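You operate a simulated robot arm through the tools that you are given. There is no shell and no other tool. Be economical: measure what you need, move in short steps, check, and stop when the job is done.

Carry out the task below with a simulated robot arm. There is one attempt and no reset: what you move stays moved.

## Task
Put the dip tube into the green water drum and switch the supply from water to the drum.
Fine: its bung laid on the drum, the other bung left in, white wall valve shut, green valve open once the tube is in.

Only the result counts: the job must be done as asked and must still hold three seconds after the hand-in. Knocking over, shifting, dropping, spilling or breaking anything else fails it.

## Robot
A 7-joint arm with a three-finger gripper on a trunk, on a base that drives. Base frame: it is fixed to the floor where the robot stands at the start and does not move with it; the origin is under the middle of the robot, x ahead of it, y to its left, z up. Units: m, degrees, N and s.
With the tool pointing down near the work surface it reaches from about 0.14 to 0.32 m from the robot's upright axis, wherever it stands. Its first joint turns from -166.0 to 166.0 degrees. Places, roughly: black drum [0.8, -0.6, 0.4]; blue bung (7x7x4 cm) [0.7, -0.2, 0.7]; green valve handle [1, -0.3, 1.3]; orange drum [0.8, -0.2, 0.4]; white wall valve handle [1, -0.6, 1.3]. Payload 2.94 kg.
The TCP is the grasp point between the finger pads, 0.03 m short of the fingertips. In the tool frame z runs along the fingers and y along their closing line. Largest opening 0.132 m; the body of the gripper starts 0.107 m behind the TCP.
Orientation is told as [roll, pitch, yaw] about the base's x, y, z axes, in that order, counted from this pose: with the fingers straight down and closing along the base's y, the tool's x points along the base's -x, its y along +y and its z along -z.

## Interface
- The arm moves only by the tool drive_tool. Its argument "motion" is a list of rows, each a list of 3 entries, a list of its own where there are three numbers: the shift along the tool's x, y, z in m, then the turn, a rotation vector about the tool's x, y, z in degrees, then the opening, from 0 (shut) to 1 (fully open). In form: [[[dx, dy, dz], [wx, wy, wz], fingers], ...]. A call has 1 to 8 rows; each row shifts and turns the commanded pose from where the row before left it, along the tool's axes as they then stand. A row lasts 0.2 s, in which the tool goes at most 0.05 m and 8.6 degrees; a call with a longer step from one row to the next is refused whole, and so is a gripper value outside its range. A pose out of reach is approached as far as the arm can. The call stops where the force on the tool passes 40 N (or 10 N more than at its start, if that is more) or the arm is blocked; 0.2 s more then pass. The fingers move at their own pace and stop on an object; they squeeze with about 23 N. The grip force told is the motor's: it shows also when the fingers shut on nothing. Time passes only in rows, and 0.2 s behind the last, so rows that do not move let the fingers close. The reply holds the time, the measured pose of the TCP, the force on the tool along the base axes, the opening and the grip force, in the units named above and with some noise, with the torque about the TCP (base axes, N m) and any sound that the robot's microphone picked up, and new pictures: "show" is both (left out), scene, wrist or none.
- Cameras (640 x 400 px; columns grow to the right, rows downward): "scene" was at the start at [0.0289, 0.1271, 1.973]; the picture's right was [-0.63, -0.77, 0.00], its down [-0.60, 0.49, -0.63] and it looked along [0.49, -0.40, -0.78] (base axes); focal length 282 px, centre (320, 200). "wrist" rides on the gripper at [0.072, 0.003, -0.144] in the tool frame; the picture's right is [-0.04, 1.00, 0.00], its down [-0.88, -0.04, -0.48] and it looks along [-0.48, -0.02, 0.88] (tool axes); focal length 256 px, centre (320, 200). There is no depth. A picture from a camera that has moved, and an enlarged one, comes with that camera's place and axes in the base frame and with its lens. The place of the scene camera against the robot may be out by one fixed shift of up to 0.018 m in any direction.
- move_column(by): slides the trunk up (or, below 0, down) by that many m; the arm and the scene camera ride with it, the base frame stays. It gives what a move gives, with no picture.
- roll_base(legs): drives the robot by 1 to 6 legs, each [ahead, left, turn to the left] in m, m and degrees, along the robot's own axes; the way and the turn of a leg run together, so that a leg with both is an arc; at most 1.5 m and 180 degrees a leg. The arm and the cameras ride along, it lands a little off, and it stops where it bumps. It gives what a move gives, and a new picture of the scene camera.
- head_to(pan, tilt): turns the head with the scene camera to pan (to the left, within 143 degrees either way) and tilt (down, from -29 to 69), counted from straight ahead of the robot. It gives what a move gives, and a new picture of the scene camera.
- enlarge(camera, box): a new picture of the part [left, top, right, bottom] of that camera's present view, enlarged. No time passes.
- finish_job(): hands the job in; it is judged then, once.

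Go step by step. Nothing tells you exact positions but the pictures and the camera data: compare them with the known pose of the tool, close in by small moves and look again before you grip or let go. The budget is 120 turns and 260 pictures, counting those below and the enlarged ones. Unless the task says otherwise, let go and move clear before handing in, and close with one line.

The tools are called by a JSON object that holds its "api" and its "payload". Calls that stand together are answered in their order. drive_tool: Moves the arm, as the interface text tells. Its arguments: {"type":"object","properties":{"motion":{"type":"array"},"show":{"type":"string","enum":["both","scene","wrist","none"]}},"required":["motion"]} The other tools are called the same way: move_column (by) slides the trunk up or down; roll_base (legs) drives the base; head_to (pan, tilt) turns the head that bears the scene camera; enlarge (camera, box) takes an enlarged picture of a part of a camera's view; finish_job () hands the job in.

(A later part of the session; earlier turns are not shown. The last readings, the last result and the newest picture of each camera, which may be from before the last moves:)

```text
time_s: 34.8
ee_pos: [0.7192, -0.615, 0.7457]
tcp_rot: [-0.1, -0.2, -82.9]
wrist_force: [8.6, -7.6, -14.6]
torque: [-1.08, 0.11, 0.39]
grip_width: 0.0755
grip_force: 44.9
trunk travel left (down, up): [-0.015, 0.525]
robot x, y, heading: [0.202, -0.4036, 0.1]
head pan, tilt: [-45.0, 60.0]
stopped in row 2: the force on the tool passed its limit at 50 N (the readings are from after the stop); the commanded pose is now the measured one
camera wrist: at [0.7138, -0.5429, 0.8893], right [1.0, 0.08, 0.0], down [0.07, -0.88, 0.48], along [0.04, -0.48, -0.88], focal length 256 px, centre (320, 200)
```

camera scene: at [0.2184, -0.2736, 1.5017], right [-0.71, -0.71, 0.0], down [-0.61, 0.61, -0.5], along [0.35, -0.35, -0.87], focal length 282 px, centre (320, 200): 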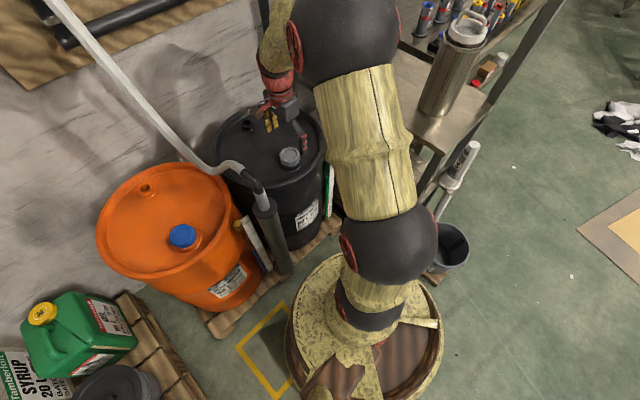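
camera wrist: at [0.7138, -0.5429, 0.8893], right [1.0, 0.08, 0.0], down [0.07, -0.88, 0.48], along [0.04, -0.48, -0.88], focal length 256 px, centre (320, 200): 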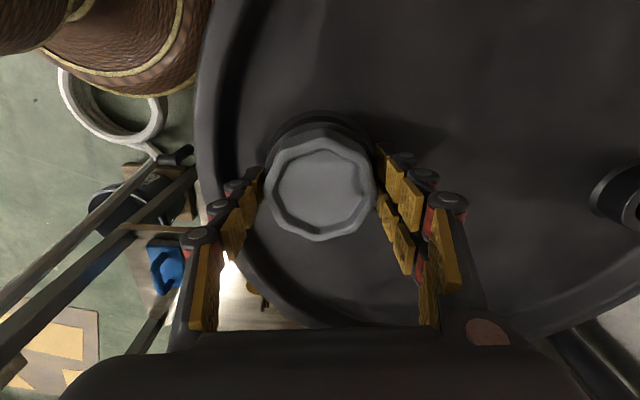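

The grip is off-centre by some 5 mm in y and pre-stressed. I'll release, recentre and regrip with no load before twisting.

{"api": "drive_tool", "payload": {"motion": [[[0, 0, 0], [0, 0, 0], 0.7], [[0, 0, 0], [0, 0, 0], 0.7], [[0.006, 0, 0.002], [0, 0, 0], 0.7], [[0, 0, 0], [0, 0, 0], 0.7]], "show": "wrist"}}

{"api": "enlarge", "payload": {"camera": "wrist", "box": [200, 90, 440, 270]}}

```text
time_s: 35.8
ee_pos: [0.717, -0.6066, 0.7454]
tcp_rot: [-0.2, -0.1, -83.0]
wrist_force: [0.2, -0.6, 1.5]
torque: [0.02, 0.01, 0.04]
grip_width: 0.0926
grip_force: 0.1
trunk travel left (down, up): [-0.015, 0.525]
robot x, y, heading: [0.202, -0.4, -0.3]
head pan, tilt: [-45.0, 60.0]
camera wrist: at [0.712, -0.5356, 0.8888], right [1.0, 0.08, 0.0], down [0.07, -0.88, 0.48], along [0.04, -0.48, -0.88], focal length 256 px, centre (320, 200)
```

wrist: 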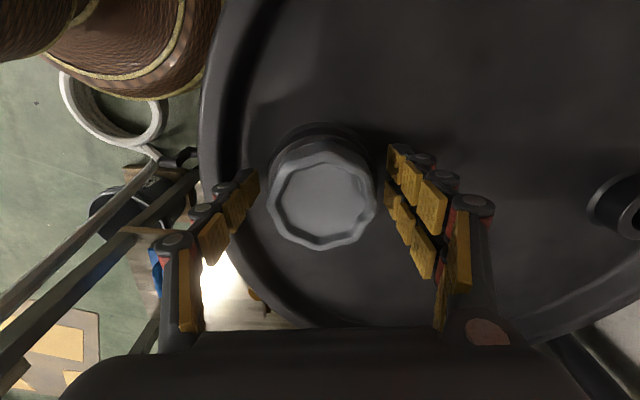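

```text
2.22 times, centred on (320, 180) of wrist
camera zoom: at [0.712, -0.5356, 0.8888], right [1.0, 0.08, 0.0], down [0.07, -0.88, 0.48], along [0.04, -0.48, -0.88], focal length 569 px, centre (320, 244)
```

zoom: 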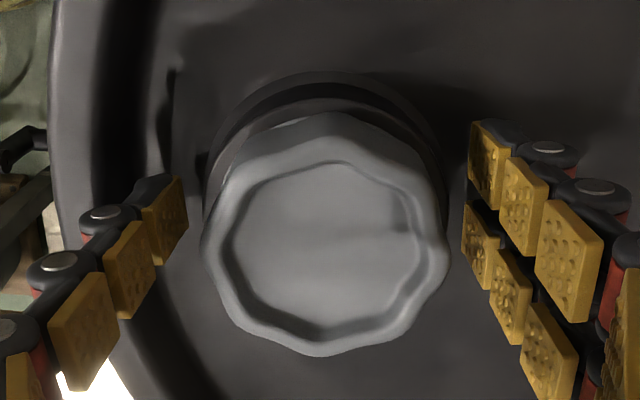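

Bung centre at (0.7197, -0.608). I'll centre on it and close.

{"api": "drive_tool", "payload": {"motion": [[[-0.0015, 0.0027, 0.001], [0, 0, 0], 0.7], [[0, 0, 0], [0, 0, 0], 0.55], [[0, 0, 0], [0, 0, 0], 0.4], [[0, 0, 0], [0, 0, 0], 0]], "show": "none"}}

{"api": "drive_tool", "payload": {"motion": [[[0, 0, 0], [0, 0, -4], 0], [[0, 0, 0], [0, 0, -6], 0], [[0, 0, 0], [0, 0, -6], 0], [[0, 0, 0], [0, 0, -6], 0], [[0, 0, 0], [0, 0, -6], 0]], "show": "wrist"}}

```text
time_s: 36.8
ee_pos: [0.7188, -0.6078, 0.7444]
tcp_rot: [-0.2, -0.1, -83.1]
wrist_force: [-9.0, -1.9, 8.5]
torque: [0.01, 1.27, 0.12]
grip_width: 0.0771
grip_force: 31.1
trunk travel left (down, up): [-0.015, 0.525]
robot x, y, heading: [0.2031, -0.3985, -0.0]
head pan, tilt: [-45.0, 60.0]
```

```text
time_s: 38.0
ee_pos: [0.7164, -0.6083, 0.7425]
tcp_rot: [-0.4, 0.4, -55.4]
wrist_force: [-30.3, 11.0, -13.7]
torque: [0.36, 0.6, -5.11]
grip_width: 0.0739
grip_force: 44.9
trunk travel left (down, up): [-0.015, 0.525]
robot x, y, heading: [0.2012, -0.4003, -0.2]
head pan, tilt: [-45.0, 60.0]
camera wrist: at [0.6791, -0.547, 0.8858], right [0.85, 0.53, -0.01], down [0.47, -0.75, 0.47], along [0.25, -0.4, -0.88], focal length 256 px, centre (320, 200)
```

wrist: 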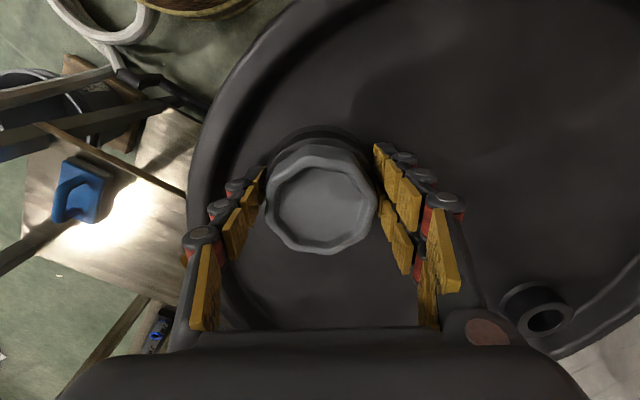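

{"api": "enlarge", "payload": {"camera": "wrist", "box": [200, 90, 440, 270]}}

{"api": "drive_tool", "payload": {"motion": [[[0, 0, 0], [0, 0, -6], 0], [[0, 0, 0], [0, 0, -6], 0], [[0, 0, 0], [0, 0, -6], 0]], "show": "wrist"}}

{"api": "enlarge", "payload": {"camera": "wrist", "box": [200, 90, 440, 270]}}

```text
2.22 times, centred on (320, 180) of wrist
camera zoom: at [0.6791, -0.547, 0.8858], right [0.85, 0.53, -0.01], down [0.47, -0.75, 0.47], along [0.25, -0.4, -0.88], focal length 569 px, centre (320, 244)
```

zoom: 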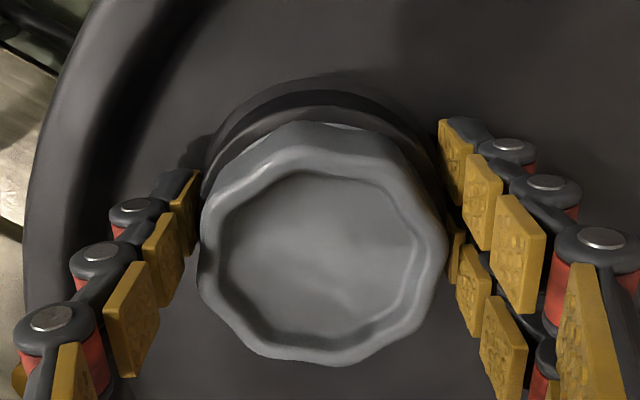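

```text
time_s: 38.6
ee_pos: [0.7141, -0.6063, 0.741]
tcp_rot: [-0.6, 0.7, -45.7]
wrist_force: [-5.9, 1.5, 6.2]
torque: [0.28, -0.07, -0.02]
grip_width: 0.0775
grip_force: 44.5
trunk travel left (down, up): [-0.015, 0.525]
robot x, y, heading: [0.2016, -0.401, -0.4]
head pan, tilt: [-45.0, 60.0]
stopped in row 2: the force on the tool passed its limit at 50 N (the readings are from after the stop); the commanded pose is now the measured one
camera wrist: at [0.6679, -0.5532, 0.8857], right [0.74, 0.67, -0.01], down [0.59, -0.66, 0.46], along [0.3, -0.35, -0.89], focal length 256 px, centre (320, 200)
```

wrist: 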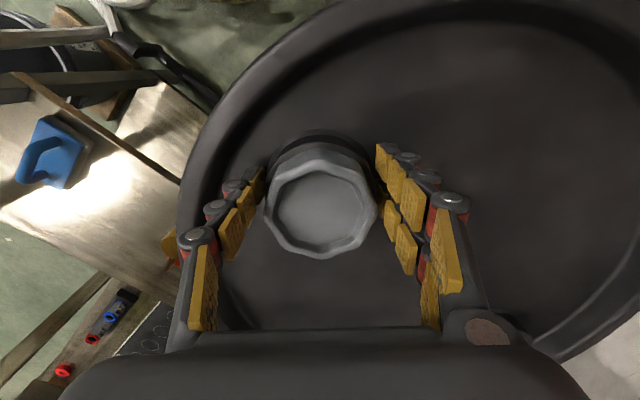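

```text
2.22 times, centred on (320, 180) of wrist
camera zoom: at [0.6679, -0.5532, 0.8857], right [0.74, 0.67, -0.01], down [0.59, -0.66, 0.46], along [0.3, -0.35, -0.89], focal length 569 px, centre (320, 244)
```

zoom: 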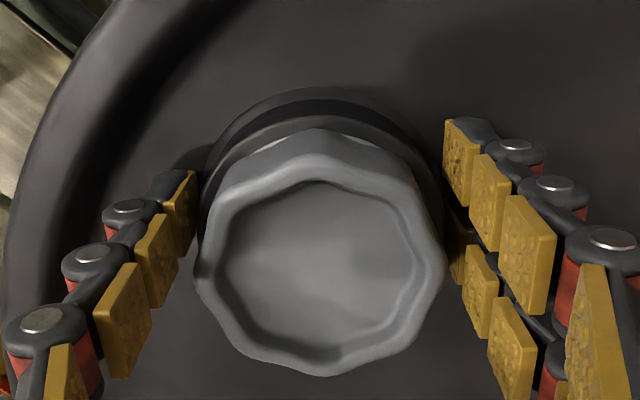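

The jaws slipped over the bung's corners (width jumped 0.074→0.0775), so the bung has not turned. I'll open, rise a little and look at the orientation of its flats.

{"api": "drive_tool", "payload": {"motion": [[[0, 0, 0], [0, 0, 0], 0.8], [[0, 0, 0], [0, 0, 0], 0.8], [[0, 0, -0.04], [0, 0, 0], 0.9], [[-0.02, 0, -0.03], [0, 0, 0], 0.9]], "show": "none"}}

{"api": "enlarge", "payload": {"camera": "wrist", "box": [240, 90, 400, 190]}}

{"api": "enlarge", "payload": {"camera": "scene", "box": [250, 120, 330, 180]}}

```text
time_s: 39.6
ee_pos: [0.7293, -0.6206, 0.8103]
tcp_rot: [-0.5, 0.7, -45.7]
wrist_force: [-0.5, 0.8, 0.2]
torque: [-0.05, 0.01, -0.02]
grip_width: 0.1189
grip_force: 0.1
trunk travel left (down, up): [-0.015, 0.525]
robot x, y, heading: [0.2047, -0.4047, 0.1]
head pan, tilt: [-45.0, 60.0]
```

```text
4.00 times, centred on (320, 140) of wrist
camera zoom: at [0.6839, -0.5678, 0.9553], right [0.75, 0.67, -0.01], down [0.59, -0.66, 0.46], along [0.3, -0.35, -0.89], focal length 1024 px, centre (320, 440)
```

zoom: 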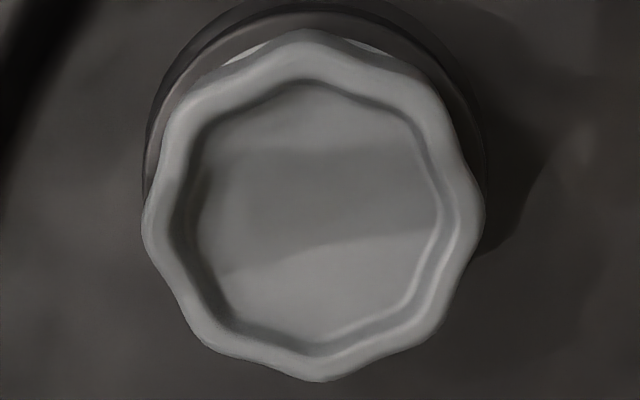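

```text
6.67 times, centred on (290, 150) of scene
camera zoom: at [0.2186, -0.2737, 1.5017], right [-0.71, -0.71, 0.0], down [-0.61, 0.61, -0.5], along [0.35, -0.35, -0.87], focal length 1877 px, centre (520, 533)
```

zoom: 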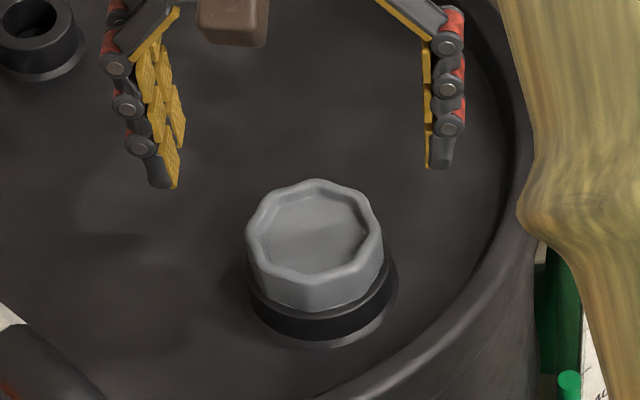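

Now I see: the fingertips had been clamping the wider black neck below the grey bung. The bung spans z ≈ 0.722–0.752 and its flats lie at yaw -68/-23, so I'll turn to yaw -68, and stay higher (TCP 0.757).

{"api": "drive_tool", "payload": {"motion": [[[0, 0, 0], [0, 0, 7.5], 0.75], [[0, 0, 0], [0, 0, 7.5], 0.75], [[0, 0, 0], [0, 0, 7.5], 0.75], [[0.0159, -0.0058, 0], [0, 0, 0], 0.75], [[0, 0, 0.03], [0, 0, 0], 0.75], [[0, 0, 0.023], [0, 0, 0], 0.7]], "show": "wrist"}}

{"api": "enlarge", "payload": {"camera": "scene", "box": [250, 110, 330, 170]}}

```text
time_s: 41.0
ee_pos: [0.7177, -0.6086, 0.7567]
tcp_rot: [-0.7, 0.6, -68.3]
wrist_force: [-0.5, -0.6, 0.1]
torque: [-0.01, -0.04, -0.01]
grip_width: 0.0925
grip_force: 0.0
trunk travel left (down, up): [-0.015, 0.525]
robot x, y, heading: [0.2045, -0.4006, -0.3]
head pan, tilt: [-45.0, 60.0]
camera wrist: at [0.6963, -0.5409, 0.9013], right [0.94, 0.33, -0.01], down [0.3, -0.83, 0.47], along [0.14, -0.45, -0.88], focal length 256 px, centre (320, 200)
```

wrist: 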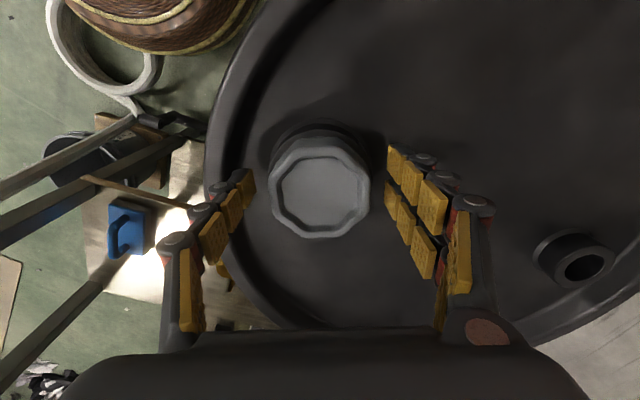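

```text
6.67 times, centred on (290, 140) of scene
camera zoom: at [0.2189, -0.274, 1.5017], right [-0.71, -0.71, 0.0], down [-0.61, 0.61, -0.5], along [0.35, -0.35, -0.87], focal length 1877 px, centre (520, 600)
```

zoom: 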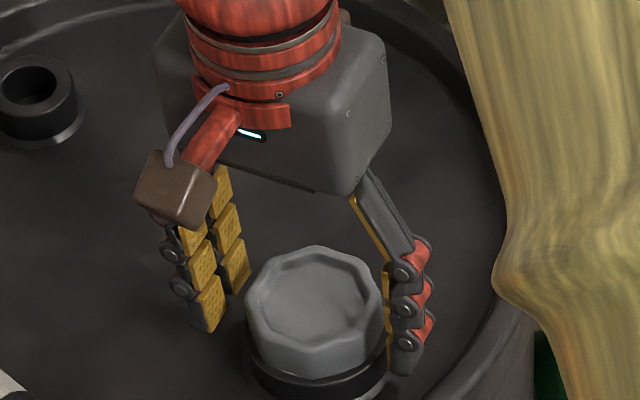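

I'll rise 5 mm and close; the width should read about 0.07 on the bung itself.

{"api": "drive_tool", "payload": {"motion": [[[0, 0, -0.005], [0, 0, 0], 0.7], [[0, 0, 0], [0, 0, 0], 0.4], [[0, 0, 0], [0, 0, 0], 0.3], [[0, 0, 0], [0, 0, 0], 0]], "show": "wrist"}}

```text
time_s: 42.0
ee_pos: [0.7165, -0.6099, 0.763]
tcp_rot: [-0.7, 0.5, -68.2]
wrist_force: [-0.6, 0.1, 1.8]
torque: [-0.06, 0.02, 0.0]
grip_width: 0.0633
grip_force: 17.9
trunk travel left (down, up): [-0.015, 0.525]
robot x, y, heading: [0.2017, -0.4018, -0.0]
head pan, tilt: [-45.0, 60.0]
camera wrist: at [0.6962, -0.541, 0.9067], right [0.94, 0.33, -0.01], down [0.3, -0.83, 0.47], along [0.14, -0.45, -0.88], focal length 256 px, centre (320, 200)
```

wrist: 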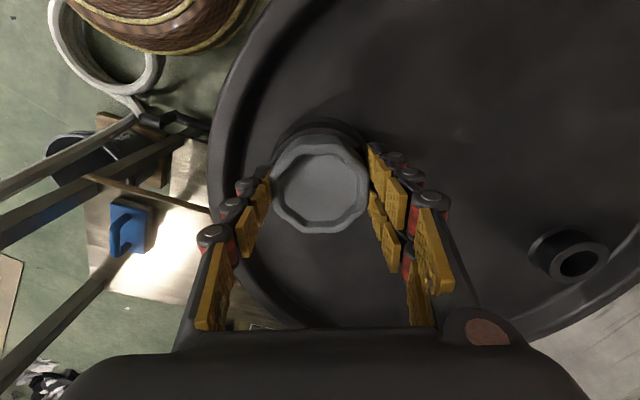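

Width 0.063 with no side load: the flats of the bung itself are gripped. Now I'll turn counter-clockwise.

{"api": "drive_tool", "payload": {"motion": [[[0, 0, 0], [0, 0, -4], 0], [[0, 0, 0], [0, 0, -7], 0], [[0, 0, 0], [0, 0, -7], 0], [[0, 0, 0], [0, 0, -7], 0], [[0, 0, 0], [0, 0, -7], 0], [[0, 0, 0], [0, 0, -7], 0]], "show": "wrist"}}

```text
time_s: 43.4
ee_pos: [0.7177, -0.6092, 0.763]
tcp_rot: [-0.2, 0.8, -29.2]
wrist_force: [-0.2, -0.8, 4.5]
torque: [-0.15, 0.04, -0.05]
grip_width: 0.0626
grip_force: 22.7
trunk travel left (down, up): [-0.015, 0.525]
robot x, y, heading: [0.2036, -0.4013, -0.1]
head pan, tilt: [-45.0, 60.0]
camera wrist: at [0.658, -0.5715, 0.9074], right [0.52, 0.85, 0.0], down [0.76, -0.46, 0.46], along [0.39, -0.25, -0.89], focal length 256 px, centre (320, 200)
```

wrist: 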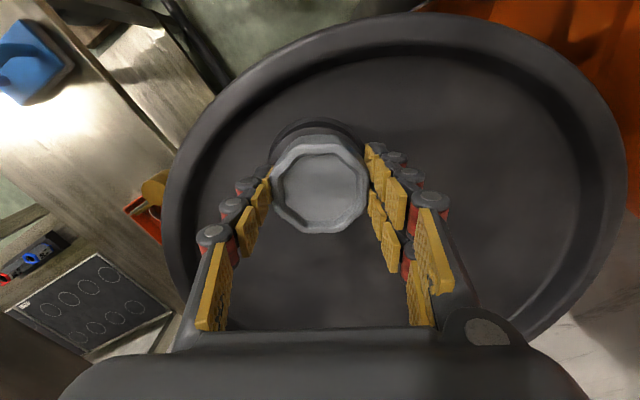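

The bung turns with the jaws and pushes up lightly. I'll keep turning with a slight rise.

{"api": "drive_tool", "payload": {"motion": [[[0, 0, -0.0005], [0, 0, -8], 0], [[0, 0, -0.0005], [0, 0, -8], 0], [[0, 0, -0.0005], [0, 0, -8], 0], [[0, 0, -0.0005], [0, 0, -8], 0], [[0, 0, -0.0005], [0, 0, -8], 0], [[0, 0, -0.0005], [0, 0, -8], 0], [[0, 0, -0.0005], [0, 0, -8], 0], [[0, 0, -0.0005], [0, 0, -8], 0]], "show": "wrist"}}

```text
time_s: 45.2
ee_pos: [0.7181, -0.6097, 0.7662]
tcp_rot: [0.6, 0.6, 35.0]
wrist_force: [-1.7, -31.6, 1.0]
torque: [-1.05, 0.07, -0.24]
grip_width: 0.0625
grip_force: 23.2
trunk travel left (down, up): [-0.015, 0.525]
robot x, y, heading: [0.1981, -0.4052, 0.3]
head pan, tilt: [-45.0, 60.0]
camera wrist: at [0.6594, -0.6503, 0.9111], right [-0.54, 0.84, 0.01], down [0.75, 0.47, 0.47], along [0.39, 0.26, -0.88], focal length 256 px, centre (320, 200)
```

wrist: 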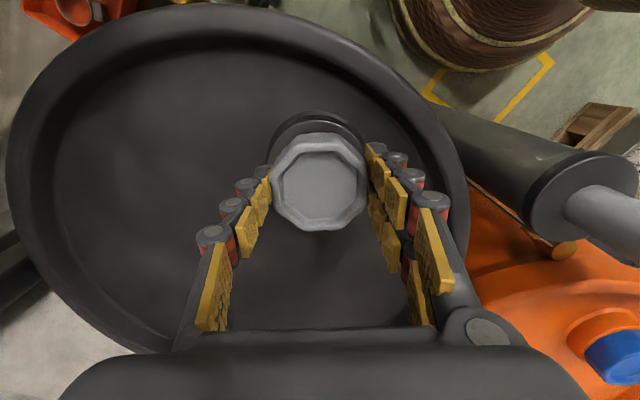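

A side force of 32 N has appeared at bung level, though the bung has turned 103°. I'll test with a small lift while easing toward -y.

{"api": "drive_tool", "payload": {"motion": [[[0, 0, -0.002], [0, 0, 0], 0], [[0, 0, -0.002], [0, 0, 0], 0], [[0, 0, -0.002], [0, 0, 0], 0]], "show": "none"}}

{"api": "enlarge", "payload": {"camera": "scene", "box": [190, 70, 350, 200]}}

```text
time_s: 46.0
ee_pos: [0.7176, -0.6091, 0.7716]
tcp_rot: [0.8, 0.6, 34.9]
wrist_force: [0.6, -22.7, -7.7]
torque: [-1.05, 0.03, -0.05]
grip_width: 0.0636
grip_force: 23.0
trunk travel left (down, up): [-0.015, 0.525]
robot x, y, heading: [0.2015, -0.4007, -0.1]
head pan, tilt: [-45.0, 60.0]
```

```text
3.08 times, centred on (270, 135) of scene
camera zoom: at [0.2193, -0.2756, 1.5019], right [-0.71, -0.71, 0.0], down [-0.61, 0.61, -0.5], along [0.35, -0.35, -0.87], focal length 866 px, centre (474, 400)
```

zoom: 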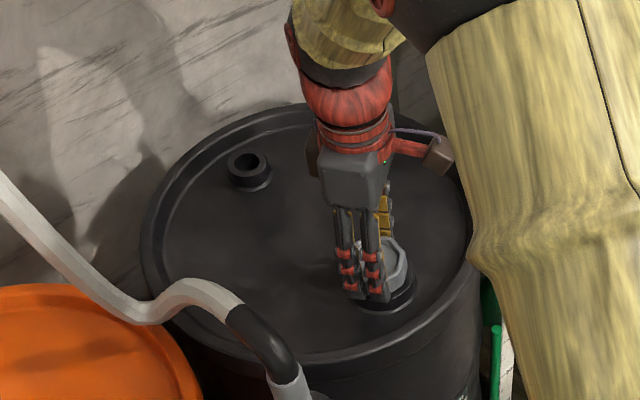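

I'll release and look at how the bung sits now.

{"api": "drive_tool", "payload": {"motion": [[[0, 0, 0], [0, 0, 0], 0.6], [[0, 0, 0], [0, 0, 0], 0.6], [[0, 0, -0.03], [0, 0, 0], 0.7], [[0, 0, -0.03], [0, 0, 0], 0.8]], "show": "wrist"}}

{"api": "enlarge", "payload": {"camera": "scene", "box": [250, 120, 330, 180]}}

```text
time_s: 47.0
ee_pos: [0.7187, -0.6077, 0.8324]
tcp_rot: [0.6, 0.5, 34.8]
wrist_force: [-0.5, 1.3, -0.3]
torque: [-0.06, 0.0, -0.02]
grip_width: 0.1057
grip_force: 0.1
trunk travel left (down, up): [-0.015, 0.525]
robot x, y, heading: [0.2003, -0.4029, 0.2]
head pan, tilt: [-45.0, 60.0]
camera wrist: at [0.6599, -0.6478, 0.9775], right [-0.53, 0.84, 0.01], down [0.75, 0.47, 0.47], along [0.39, 0.26, -0.88], focal length 256 px, centre (320, 200)
```

wrist: 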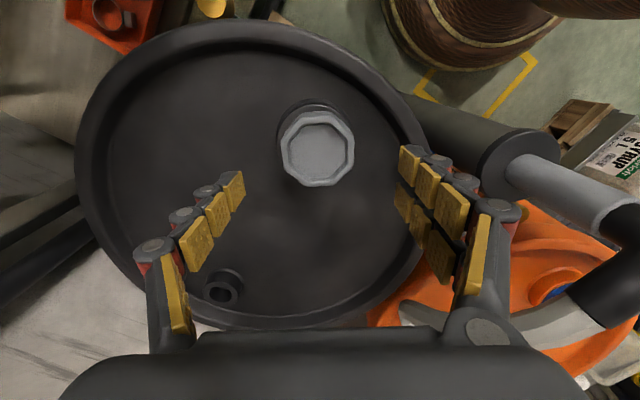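

```text
6.67 times, centred on (290, 150) of scene
camera zoom: at [0.2189, -0.274, 1.5018], right [-0.71, -0.71, 0.0], down [-0.61, 0.61, -0.5], along [0.35, -0.35, -0.87], focal length 1877 px, centre (520, 533)
```

zoom: 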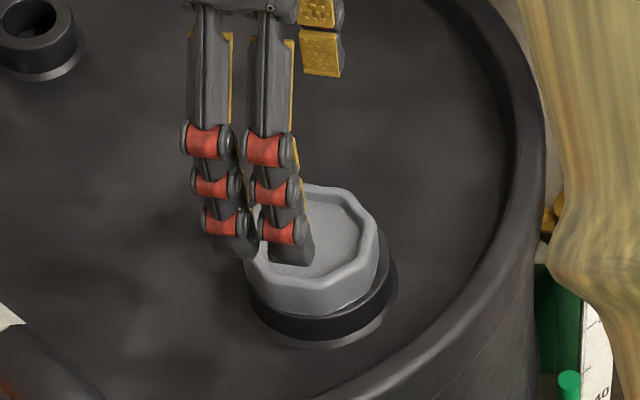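

The bung has turned about 100° and still sits in its neck. I'll wind the tool back 90°, regrip centred, and turn further.

{"api": "drive_tool", "payload": {"motion": [[[0, 0, 0], [0, 0, 8.2], 0.8], [[0, 0, 0], [0, 0, 8.2], 0.8], [[0, 0, 0], [0, 0, 8.2], 0.8], [[0, 0, 0], [0, 0, 8.2], 0.8], [[0, 0, 0], [0, 0, 8.2], 0.8], [[0, 0, 0], [0, 0, 8.2], 0.8], [[0, 0, 0], [0, 0, 8.2], 0.8], [[0, 0, 0], [0, 0, 8.2], 0.8]], "show": "none"}}

{"api": "drive_tool", "payload": {"motion": [[[0, 0, 0], [0, 0, 8.2], 0.8], [[0, 0, 0], [0, 0, 8.2], 0.8], [[0, 0, 0], [0, 0, 8.0], 0.8]], "show": "wrist"}}

{"api": "enlarge", "payload": {"camera": "wrist", "box": [240, 100, 400, 200]}}

{"api": "enlarge", "payload": {"camera": "scene", "box": [250, 120, 330, 180]}}

```text
time_s: 48.8
ee_pos: [0.719, -0.6088, 0.8319]
tcp_rot: [-0.4, 0.8, -31.0]
wrist_force: [-0.1, -1.3, 0.7]
torque: [0.01, 0.05, 0.03]
grip_width: 0.1056
grip_force: 0.1
trunk travel left (down, up): [-0.015, 0.525]
robot x, y, heading: [0.2022, -0.4028, -0.1]
head pan, tilt: [-45.0, 60.0]
```

```text
time_s: 49.6
ee_pos: [0.7184, -0.6082, 0.8325]
tcp_rot: [-0.6, 0.6, -55.4]
wrist_force: [0.4, -0.4, -0.1]
torque: [-0.04, -0.01, 0.01]
grip_width: 0.1058
grip_force: 0.0
trunk travel left (down, up): [-0.015, 0.525]
robot x, y, heading: [0.2, -0.4015, -0.2]
head pan, tilt: [-45.0, 60.0]
camera wrist: at [0.6826, -0.5485, 0.9766], right [0.85, 0.53, -0.01], down [0.48, -0.75, 0.47], along [0.24, -0.4, -0.88], focal length 256 px, centre (320, 200)
```

wrist: 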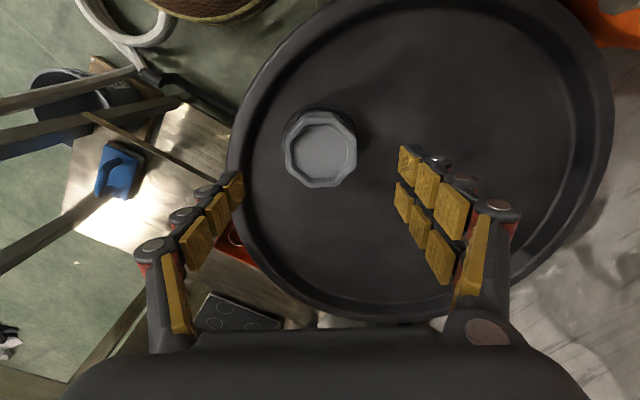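

```text
4.00 times, centred on (320, 150) of wrist
camera zoom: at [0.6826, -0.5485, 0.9766], right [0.85, 0.53, -0.01], down [0.48, -0.75, 0.47], along [0.24, -0.4, -0.88], focal length 1024 px, centre (320, 400)
```

zoom: 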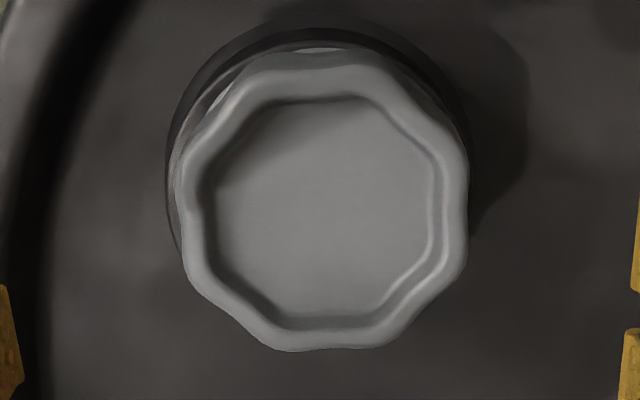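

```text
6.67 times, centred on (290, 150) of scene
camera zoom: at [0.2189, -0.274, 1.5017], right [-0.71, -0.71, 0.0], down [-0.61, 0.61, -0.5], along [0.35, -0.35, -0.87], focal length 1877 px, centre (520, 533)
```

zoom: 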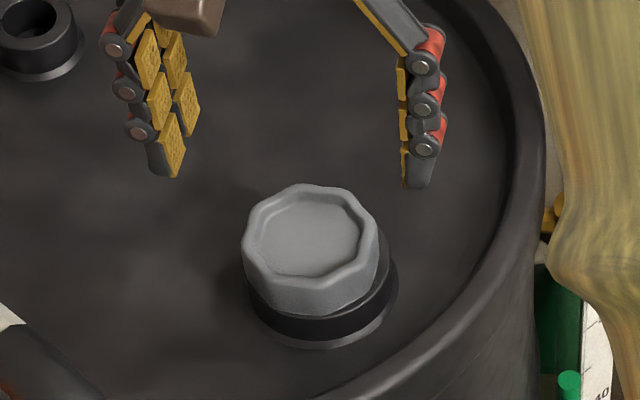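

The bung now sits a little off against its neck, as if free. I'll regrip it (flats are aligned) and try to lift.

{"api": "drive_tool", "payload": {"motion": [[[0.002, 0, 0.035], [0, 0, 0], 0.75], [[0, 0, 0.033], [0, 0, 0], 0.7], [[0, 0, 0], [0, 0, 0], 0.4], [[0, 0, 0], [0, 0, 0], 0.3], [[0, 0, 0], [0, 0, 0], 0], [[0, 0, 0], [0, 0, 0], 0]], "show": "none"}}

{"api": "drive_tool", "payload": {"motion": [[[0, 0, -0.003], [0, 0, 0], 0], [[0, 0, -0.004], [0, 0, 0], 0], [[0, 0, -0.005], [0, 0, 0], 0]], "show": "wrist"}}

```text
time_s: 51.0
ee_pos: [0.7162, -0.6071, 0.7642]
tcp_rot: [-0.6, 0.7, -55.2]
wrist_force: [-1.1, 0.4, 1.2]
torque: [0.04, -0.02, 0.02]
grip_width: 0.063
grip_force: 22.8
trunk travel left (down, up): [-0.015, 0.525]
robot x, y, heading: [0.1996, -0.4024, 0.2]
head pan, tilt: [-45.0, 60.0]
```

```text
time_s: 51.8
ee_pos: [0.7159, -0.6072, 0.7761]
tcp_rot: [-0.5, 0.7, -55.1]
wrist_force: [0.4, 0.3, -0.4]
torque: [-0.03, -0.04, -0.01]
grip_width: 0.0638
grip_force: 0.2
trunk travel left (down, up): [-0.015, 0.525]
robot x, y, heading: [0.2006, -0.4036, 0.2]
head pan, tilt: [-45.0, 60.0]
camera wrist: at [0.6804, -0.5465, 0.9207], right [0.84, 0.53, -0.01], down [0.48, -0.74, 0.47], along [0.24, -0.4, -0.88], focal length 256 px, centre (320, 200)
```

wrist: 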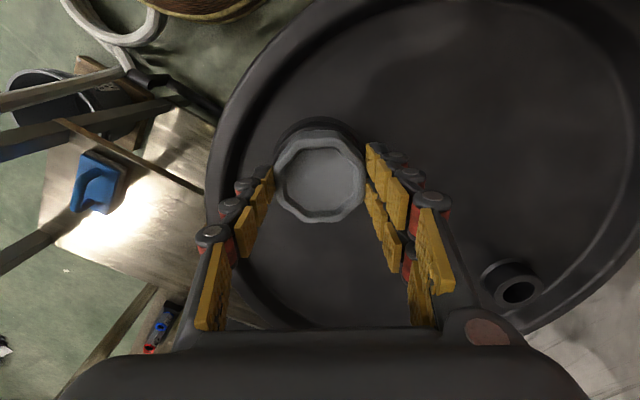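

The fingers slid up off the bung. I'll regrip 8 mm lower, turn further with a firm hold, then lift.

{"api": "drive_tool", "payload": {"motion": [[[0, 0, 0], [0, 0, 0], 0.65], [[0, 0, 0.01], [0, 0, 0], 0.65], [[0, 0, 0.011], [0, 0, 0], 0.65], [[0, 0, 0], [0, 0, 0], 0.4], [[0, 0, 0], [0, 0, 0], 0.3], [[0, 0, 0], [0, 0, 0], 0], [[0, 0, 0], [0, 0, 0], 0]], "show": "wrist"}}

```text
time_s: 53.4
ee_pos: [0.7151, -0.6065, 0.7553]
tcp_rot: [-0.6, 0.7, -55.2]
wrist_force: [-5.2, -5.6, 2.1]
torque: [-0.32, 0.37, 0.21]
grip_width: 0.0743
grip_force: 44.0
trunk travel left (down, up): [-0.015, 0.525]
robot x, y, heading: [0.2012, -0.3994, 0.2]
head pan, tilt: [-45.0, 60.0]
camera wrist: at [0.6798, -0.5471, 0.8998], right [0.84, 0.54, -0.01], down [0.48, -0.74, 0.47], along [0.24, -0.4, -0.88], focal length 256 px, centre (320, 200)
```

wrist: 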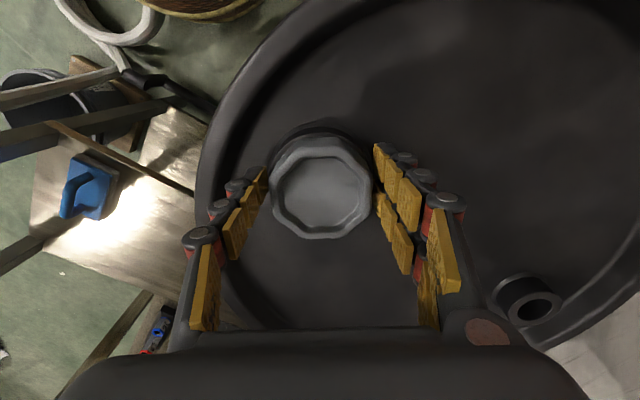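

The tips touch the neck again there (its top is at about 0.73). I'll go back to TCP 0.762, regrip and turn another 90°.

{"api": "drive_tool", "payload": {"motion": [[[0, 0, 0], [0, 0, 0], 0.65], [[0.001, 0, -0.007], [0, 0, 0], 0.65], [[0, 0, 0], [0, 0, 0], 0.4], [[0, 0, 0], [0, 0, 0], 0.3], [[0, 0, 0], [0, 0, 0], 0], [[0, 0, 0], [0, 0, 0], 0]], "show": "none"}}

{"api": "drive_tool", "payload": {"motion": [[[0, 0, 0], [0, 0, -5], 0], [[0, 0, 0], [0, 0, -8], 0], [[0, 0, 0], [0, 0, -8], 0], [[0, 0, 0], [0, 0, -8], 0], [[0, 0, 0], [0, 0, -8], 0], [[0, 0, 0], [0, 0, -8], 0]], "show": "wrist"}}

```text
time_s: 54.8
ee_pos: [0.7154, -0.6071, 0.763]
tcp_rot: [-0.6, 0.6, -55.2]
wrist_force: [-0.2, 0.6, 1.3]
torque: [0.05, 0.02, -0.02]
grip_width: 0.0626
grip_force: 22.7
trunk travel left (down, up): [-0.015, 0.525]
robot x, y, heading: [0.2036, -0.4016, 0.0]
head pan, tilt: [-45.0, 60.0]
```

```text
time_s: 56.2
ee_pos: [0.7162, -0.6076, 0.7626]
tcp_rot: [0.0, 0.8, -10.1]
wrist_force: [-2.2, -19.9, 0.2]
torque: [-0.72, 0.02, -0.35]
grip_width: 0.0626
grip_force: 22.5
trunk travel left (down, up): [-0.015, 0.525]
robot x, y, heading: [0.2028, -0.404, -0.2]
head pan, tilt: [-45.0, 60.0]
camera wrist: at [0.6477, -0.5931, 0.9074], right [0.22, 0.98, 0.0], down [0.86, -0.19, 0.46], along [0.45, -0.1, -0.89], focal length 256 px, centre (320, 200)
```

wrist: 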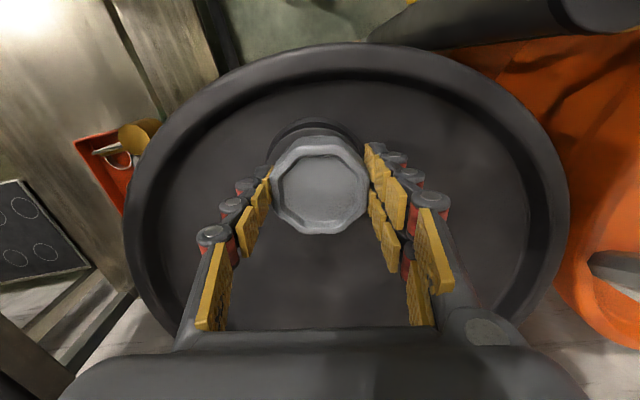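

The side force says the bung's axis lies a few mm towards -y; I'll shift 3 mm that way and turn on.

{"api": "drive_tool", "payload": {"motion": [[[0, -0.002, 0], [0, 0, 0], 0], [[0, -0.0015, 0], [0, 0, 0], 0]], "show": "none"}}

{"api": "drive_tool", "payload": {"motion": [[[0, 0, 0], [0, 0, -8], 0], [[0, 0, 0], [0, 0, -8], 0], [[0, 0, 0], [0, 0, -8], 0], [[0, 0, 0], [0, 0, -8], 0], [[0, 0, 0], [0, 0, -8], 0]], "show": "none"}}

```text
time_s: 56.8
ee_pos: [0.7154, -0.6074, 0.7629]
tcp_rot: [0.1, 0.9, -10.2]
wrist_force: [0.6, -1.7, 4.6]
torque: [-0.19, -0.1, 0.03]
grip_width: 0.0629
grip_force: 23.1
trunk travel left (down, up): [-0.015, 0.525]
robot x, y, heading: [0.2025, -0.4012, -0.1]
head pan, tilt: [-45.0, 60.0]
```

```text
time_s: 58.0
ee_pos: [0.7144, -0.6114, 0.7613]
tcp_rot: [0.7, 0.6, 29.8]
wrist_force: [-2.0, -20.4, 5.4]
torque: [-0.79, 0.02, -0.23]
grip_width: 0.0626
grip_force: 23.3
trunk travel left (down, up): [-0.015, 0.525]
robot x, y, heading: [0.198, -0.4023, -0.1]
head pan, tilt: [-45.0, 60.0]
```

I'll ease another 4 mm in -y to relieve the side load and test a lift.

{"api": "drive_tool", "payload": {"motion": [[[0.001, -0.002, 0], [0, 0, 0], 0], [[0.001, -0.002, 0], [0, 0, 0], 0], [[0, 0, -0.002], [0, 0, 0], 0]], "show": "none"}}

{"api": "drive_tool", "payload": {"motion": [[[0, 0, -0.002], [0, 0, 0], 0], [[0, 0, -0.003], [0, 0, 0], 0]], "show": "wrist"}}

{"api": "enlarge", "payload": {"camera": "scene", "box": [240, 110, 340, 180]}}

```text
time_s: 58.8
ee_pos: [0.7152, -0.6123, 0.7648]
tcp_rot: [0.7, 0.6, 29.8]
wrist_force: [-0.5, -0.5, -0.3]
torque: [0.0, 0.01, 0.0]
grip_width: 0.0626
grip_force: 23.3
trunk travel left (down, up): [-0.015, 0.525]
robot x, y, heading: [0.2019, -0.3999, -0.0]
head pan, tilt: [-45.0, 60.0]
```

```text
time_s: 59.4
ee_pos: [0.7153, -0.614, 0.7687]
tcp_rot: [0.7, 0.7, 29.8]
wrist_force: [-0.3, -0.6, -0.4]
torque: [0.01, -0.02, -0.02]
grip_width: 0.0627
grip_force: 22.5
trunk travel left (down, up): [-0.015, 0.525]
robot x, y, heading: [0.2028, -0.4029, 0.1]
head pan, tilt: [-45.0, 60.0]
camera wrist: at [0.6536, -0.648, 0.9138], right [-0.46, 0.89, 0.01], down [0.79, 0.4, 0.47], along [0.41, 0.22, -0.89], focal length 256 px, centre (320, 200)
```

wrist: 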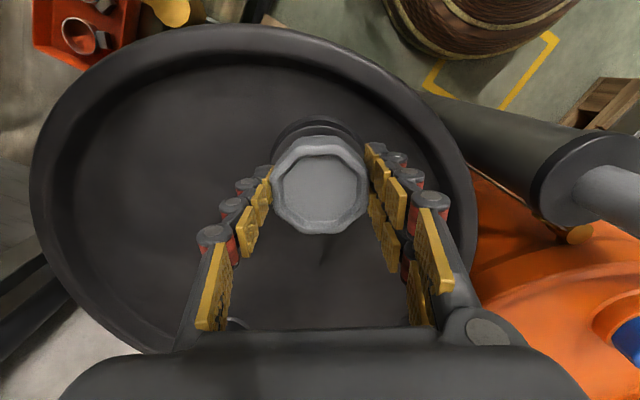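

```text
5.71 times, centred on (290, 145) of scene
camera zoom: at [0.219, -0.274, 1.5017], right [-0.71, -0.71, 0.0], down [-0.61, 0.61, -0.5], along [0.35, -0.35, -0.87], focal length 1609 px, centre (491, 514)
```

zoom: 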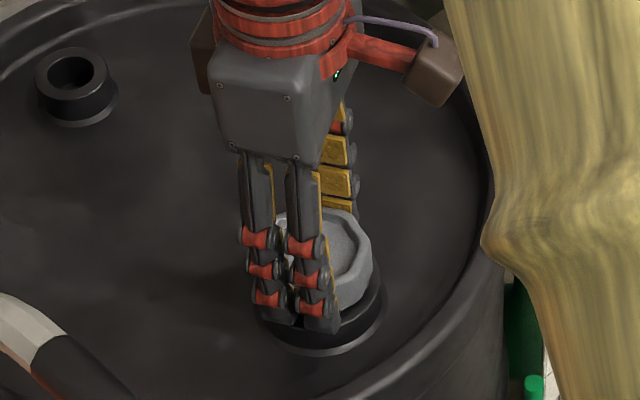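

No load now and the bung comes up with the jaws. I'll lift on.

{"api": "drive_tool", "payload": {"motion": [[[0, 0, -0.005], [0, 0, 0], 0], [[0, 0, -0.01], [0, 0, 0], 0], [[0, 0, -0.02], [0, 0, 0], 0], [[0, 0, -0.02], [0, 0, 0], 0], [[0, 0, -0.02], [0, 0, 0], 0]], "show": "both"}}

```text
time_s: 60.6
ee_pos: [0.716, -0.6141, 0.8442]
tcp_rot: [0.6, 0.7, 29.8]
wrist_force: [0.0, -0.4, -1.2]
torque: [-0.02, 0.02, 0.01]
grip_width: 0.0628
grip_force: 22.7
trunk travel left (down, up): [-0.015, 0.525]
robot x, y, heading: [0.1997, -0.4053, -0.2]
head pan, tilt: [-45.0, 60.0]
camera scene: at [0.219, -0.274, 1.5017], right [-0.71, -0.71, 0.0], down [-0.61, 0.61, -0.5], along [0.35, -0.35, -0.87], focal length 282 px, centre (320, 200)
camera wrist: at [0.6544, -0.6481, 0.9887], right [-0.46, 0.89, 0.01], down [0.79, 0.4, 0.46], along [0.41, 0.22, -0.89], focal length 256 px, centre (320, 200)
```

scene: 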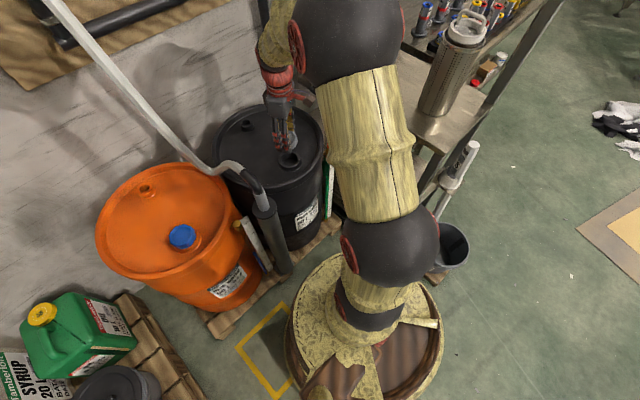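
wrist: 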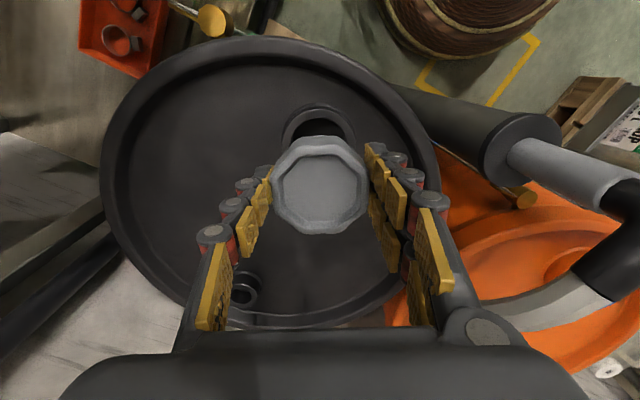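

The bung is out. I'll carry it over the drum top to about (0.85, -0.66), clear of neck, vent and hose, and set it down there.

{"api": "drive_tool", "payload": {"motion": [[[-0.0234, -0.0266, 0], [0, 0, 0], 0], [[-0.0234, -0.0266, 0], [0, 0, 0], 0], [[-0.0234, -0.0266, 0], [0, 0, 0], 0], [[-0.0234, -0.0266, 0], [0, 0, 0], 0], [[0, 0, 0.03], [0, 0, 0], 0], [[0, 0, 0.03], [0, 0, 0], 0]], "show": "both"}}

{"api": "enlarge", "payload": {"camera": "scene", "box": [210, 70, 340, 180]}}

```text
time_s: 62.0
ee_pos: [0.8505, -0.6574, 0.7816]
tcp_rot: [0.7, 0.7, 29.8]
wrist_force: [-1.0, 0.9, 1.3]
torque: [0.01, 0.0, 0.0]
grip_width: 0.0627
grip_force: 23.6
trunk travel left (down, up): [-0.015, 0.525]
robot x, y, heading: [0.202, -0.4004, 0.2]
head pan, tilt: [-45.0, 60.0]
camera scene: at [0.2191, -0.2741, 1.5017], right [-0.71, -0.71, 0.0], down [-0.61, 0.61, -0.5], along [0.35, -0.35, -0.87], focal length 282 px, centre (320, 200)
camera wrist: at [0.7881, -0.6936, 0.9262], right [-0.46, 0.89, 0.01], down [0.79, 0.4, 0.46], along [0.41, 0.22, -0.89], focal length 256 px, centre (320, 200)
```

scene: 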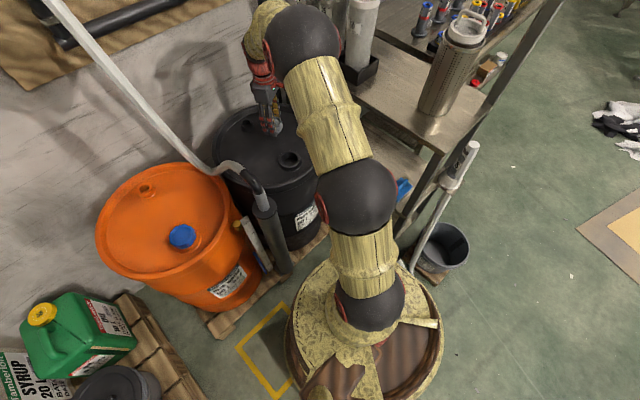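
wrist: 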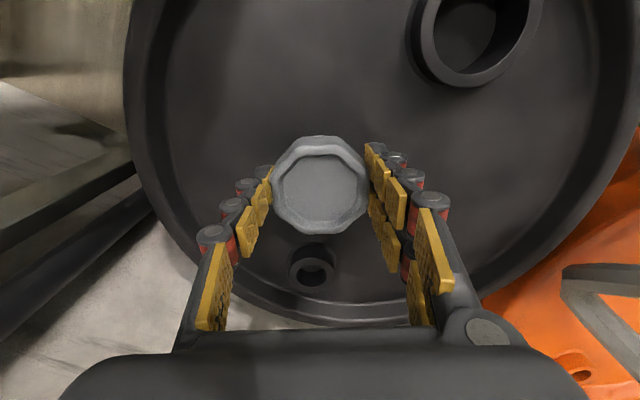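

```text
3.64 times, centred on (275, 125) of scene
camera zoom: at [0.2191, -0.2741, 1.5017], right [-0.71, -0.71, 0.0], down [-0.61, 0.61, -0.5], along [0.35, -0.35, -0.87], focal length 1024 px, centre (484, 473)
```

zoom: 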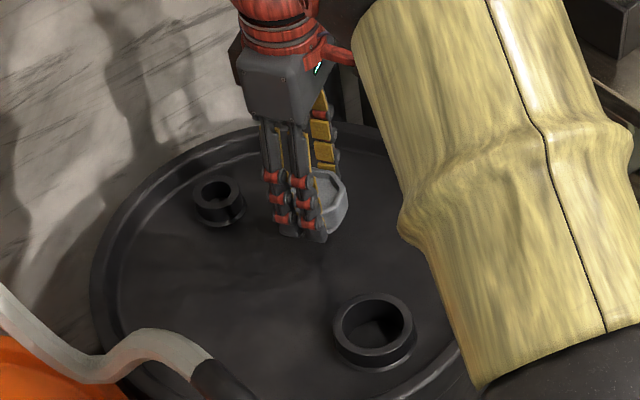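

Clear spot beneath the bung. I'll lower by small steps until it touches the drum top.

{"api": "drive_tool", "payload": {"motion": [[[0, 0, 0.01], [0, 0, 0], 0], [[0, 0, 0.005], [0, 0, 0], 0], [[0, 0, 0.004], [0, 0, 0], 0], [[0, 0, 0.004], [0, 0, 0], 0]], "show": "none"}}

```text
time_s: 63.0
ee_pos: [0.8495, -0.6605, 0.7588]
tcp_rot: [0.6, 0.5, 29.8]
wrist_force: [0.3, -0.2, -1.0]
torque: [-0.02, 0.0, -0.01]
grip_width: 0.0626
grip_force: 23.1
trunk travel left (down, up): [-0.015, 0.525]
robot x, y, heading: [0.2014, -0.4034, 0.1]
head pan, tilt: [-45.0, 60.0]
```

{"api": "drive_tool", "payload": {"motion": [[[0, 0, 0.005], [0, 0, 0], 0], [[0, 0, 0.004], [0, 0, 0], 0], [[0, 0, 0.004], [0, 0, 0], 0]], "show": "none"}}

```text
time_s: 63.8
ee_pos: [0.8504, -0.6597, 0.7493]
tcp_rot: [0.4, 0.5, 29.8]
wrist_force: [2.8, -1.2, 19.1]
torque: [-0.02, -0.19, 0.01]
grip_width: 0.0624
grip_force: 23.5
trunk travel left (down, up): [-0.015, 0.525]
robot x, y, heading: [0.2062, -0.4011, 0.0]
head pan, tilt: [-45.0, 60.0]
```

Contact at TCP z 0.749 (19 N). I'll ease 2 mm, open a little and rise straight up.

{"api": "drive_tool", "payload": {"motion": [[[0, 0, -0.003], [0, 0, 0], 0], [[0, 0, 0], [0, 0, 0], 0.62], [[0, 0, 0], [0, 0, 0], 0.62], [[0, 0, -0.02], [0, 0, 0], 0.62], [[0, 0, -0.03], [0, 0, 0], 0.7], [[0, 0, -0.04], [0, 0, 0], 0.7], [[0, 0, -0.05], [0, 0, 0], 0.7], [[0, 0, -0.05], [0, 0, 0], 0.7]], "show": "both"}}

```text
time_s: 65.6
ee_pos: [0.8528, -0.6604, 0.9402]
tcp_rot: [0.6, 0.7, 29.8]
wrist_force: [-0.1, -0.3, -0.3]
torque: [-0.02, 0.0, 0.03]
grip_width: 0.0927
grip_force: 0.1
trunk travel left (down, up): [-0.015, 0.525]
robot x, y, heading: [0.2015, -0.4041, -0.3]
head pan, tilt: [-45.0, 60.0]
camera scene: at [0.219, -0.274, 1.5018], right [-0.71, -0.71, 0.0], down [-0.61, 0.61, -0.5], along [0.35, -0.35, -0.87], focal length 282 px, centre (320, 200)
camera wrist: at [0.7911, -0.6945, 1.0846], right [-0.46, 0.89, 0.01], down [0.79, 0.4, 0.46], along [0.41, 0.22, -0.89], focal length 256 px, centre (320, 200)
```

scene: 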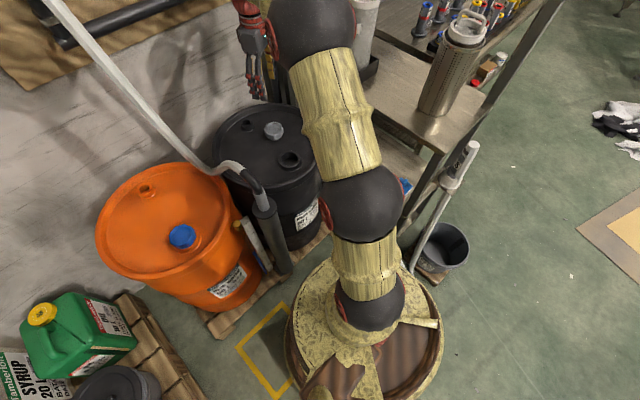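
wrist: 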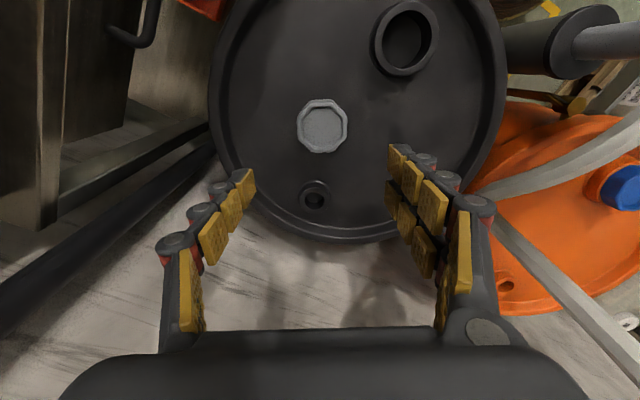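

The bung lies on the drum; the open neck is at about (0.719, -0.615, 0.73). Now I'll inspect the dip tube in its holster.

{"api": "enlarge", "payload": {"camera": "scene", "box": [190, 140, 310, 290]}}

{"api": "enlarge", "payload": {"camera": "wrist", "box": [440, 0, 640, 140]}}

```text
2.67 times, centred on (250, 215) of scene
camera zoom: at [0.219, -0.274, 1.5018], right [-0.71, -0.71, 0.0], down [-0.61, 0.61, -0.5], along [0.35, -0.35, -0.87], focal length 751 px, centre (507, 160)
```

zoom: 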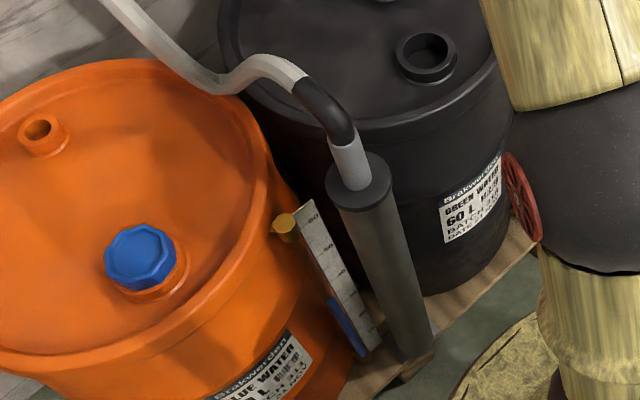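

```text
2.86 times, centred on (540, 70) of wrist
camera zoom: at [0.7911, -0.6945, 1.0846], right [-0.46, 0.89, 0.01], down [0.79, 0.4, 0.46], along [0.41, 0.22, -0.89], focal length 731 px, centre (-309, 571)
```

zoom: 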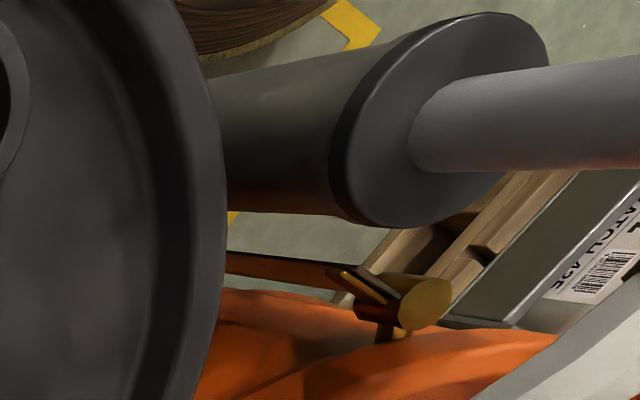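

The tube stands at about (0.605, -0.427), with a straight grey part from z≈0.775 to 0.85. I'll take it with the tool tilted 45° forward; first straighten yaw and pitch here above the drum.

{"api": "drive_tool", "payload": {"motion": [[[0, 0, -0.02], [0, 0, 7.45], 1], [[0, 0, -0.02], [0, 0, 7.45], 1], [[0, 0, 0], [0, 0, 7.45], 1], [[0, 0, 0], [0, 0, 7.45], 1], [[0, 0, 0], [0, -7.5, 0], 1], [[0, 0, 0], [0, -7.5, 0], 1], [[0, 0, 0], [0, -7.5, 0], 1], [[0, 0, 0], [0, -7.5, 0], 1]], "show": "none"}}

{"api": "drive_tool", "payload": {"motion": [[[0.035, 0.01, -0.035], [0, -7.5, 0], 1], [[0.035, 0.01, -0.035], [0, -7.5, 0], 1], [[0.035, 0, -0.035], [0, 0, 0], 1], [[0.035, 0, -0.035], [0, 0, 0], 1], [[0.035, 0, -0.035], [0, 0, 0], 1], [[0.035, 0, -0.035], [0, 0, 0], 1], [[0.035, 0, -0.035], [0, 0, 0], 1]], "show": "both"}}

```text
time_s: 67.4
ee_pos: [0.8549, -0.6605, 0.9789]
tcp_rot: [0.2, -29.3, -0.1]
wrist_force: [0.0, 0.3, -0.3]
torque: [-0.03, 0.05, 0.01]
grip_width: 0.1321
grip_force: 0.0
trunk travel left (down, up): [-0.015, 0.525]
robot x, y, heading: [0.2025, -0.4022, -0.1]
head pan, tilt: [-45.0, 60.0]
```

```text
refused: row 1 steps farther than a row can; nothing moved
```

{"api": "drive_tool", "payload": {"motion": [[[0.033, 0.01, -0.033], [0, -7.5, 0], 1], [[0.033, 0.01, -0.033], [0, -7.5, 0], 1], [[0.034, 0, -0.034], [0, 0, 0], 1], [[0.034, 0, -0.034], [0, 0, 0], 1], [[0.034, 0, -0.034], [0, 0, 0], 1], [[0.034, 0, -0.034], [0, 0, 0], 1], [[0.034, 0, -0.034], [0, 0, 0], 1]], "show": "both"}}

```text
time_s: 68.9
ee_pos: [0.5984, -0.5636, 0.9901]
tcp_rot: [2.6, -43.2, 11.5]
wrist_force: [0.3, 0.4, -0.2]
torque: [0.03, -0.03, 0.03]
grip_width: 0.132
grip_force: 0.1
trunk travel left (down, up): [-0.015, 0.525]
robot x, y, heading: [0.2032, -0.405, -0.1]
head pan, tilt: [-45.0, 60.0]
stopped in row 7: the arm was blocked; the commanded pose is now the measured one
camera scene: at [0.2192, -0.2746, 1.5018], right [-0.71, -0.71, 0.0], down [-0.61, 0.61, -0.5], along [0.35, -0.35, -0.87], focal length 282 px, centre (320, 200)
camera wrist: at [0.4521, -0.5963, 1.0463], right [-0.2, 0.98, 0.06], down [0.32, 0.01, 0.95], along [0.93, 0.21, -0.32], focal length 256 px, centre (320, 200)
```

scene: 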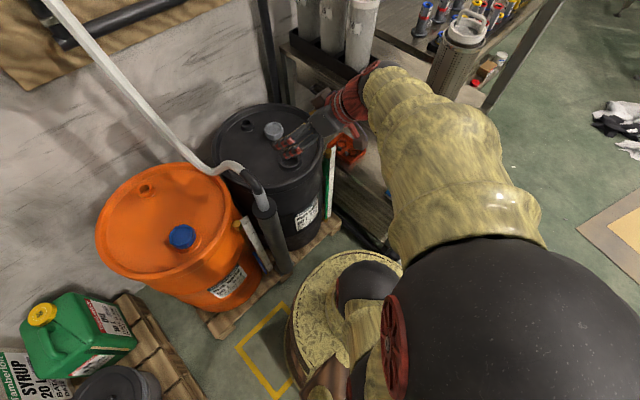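
wrist: 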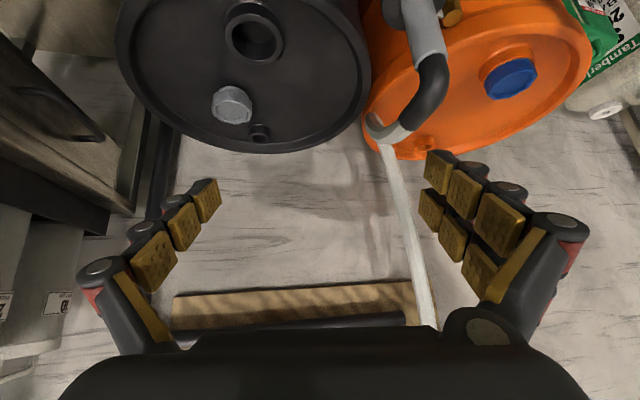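

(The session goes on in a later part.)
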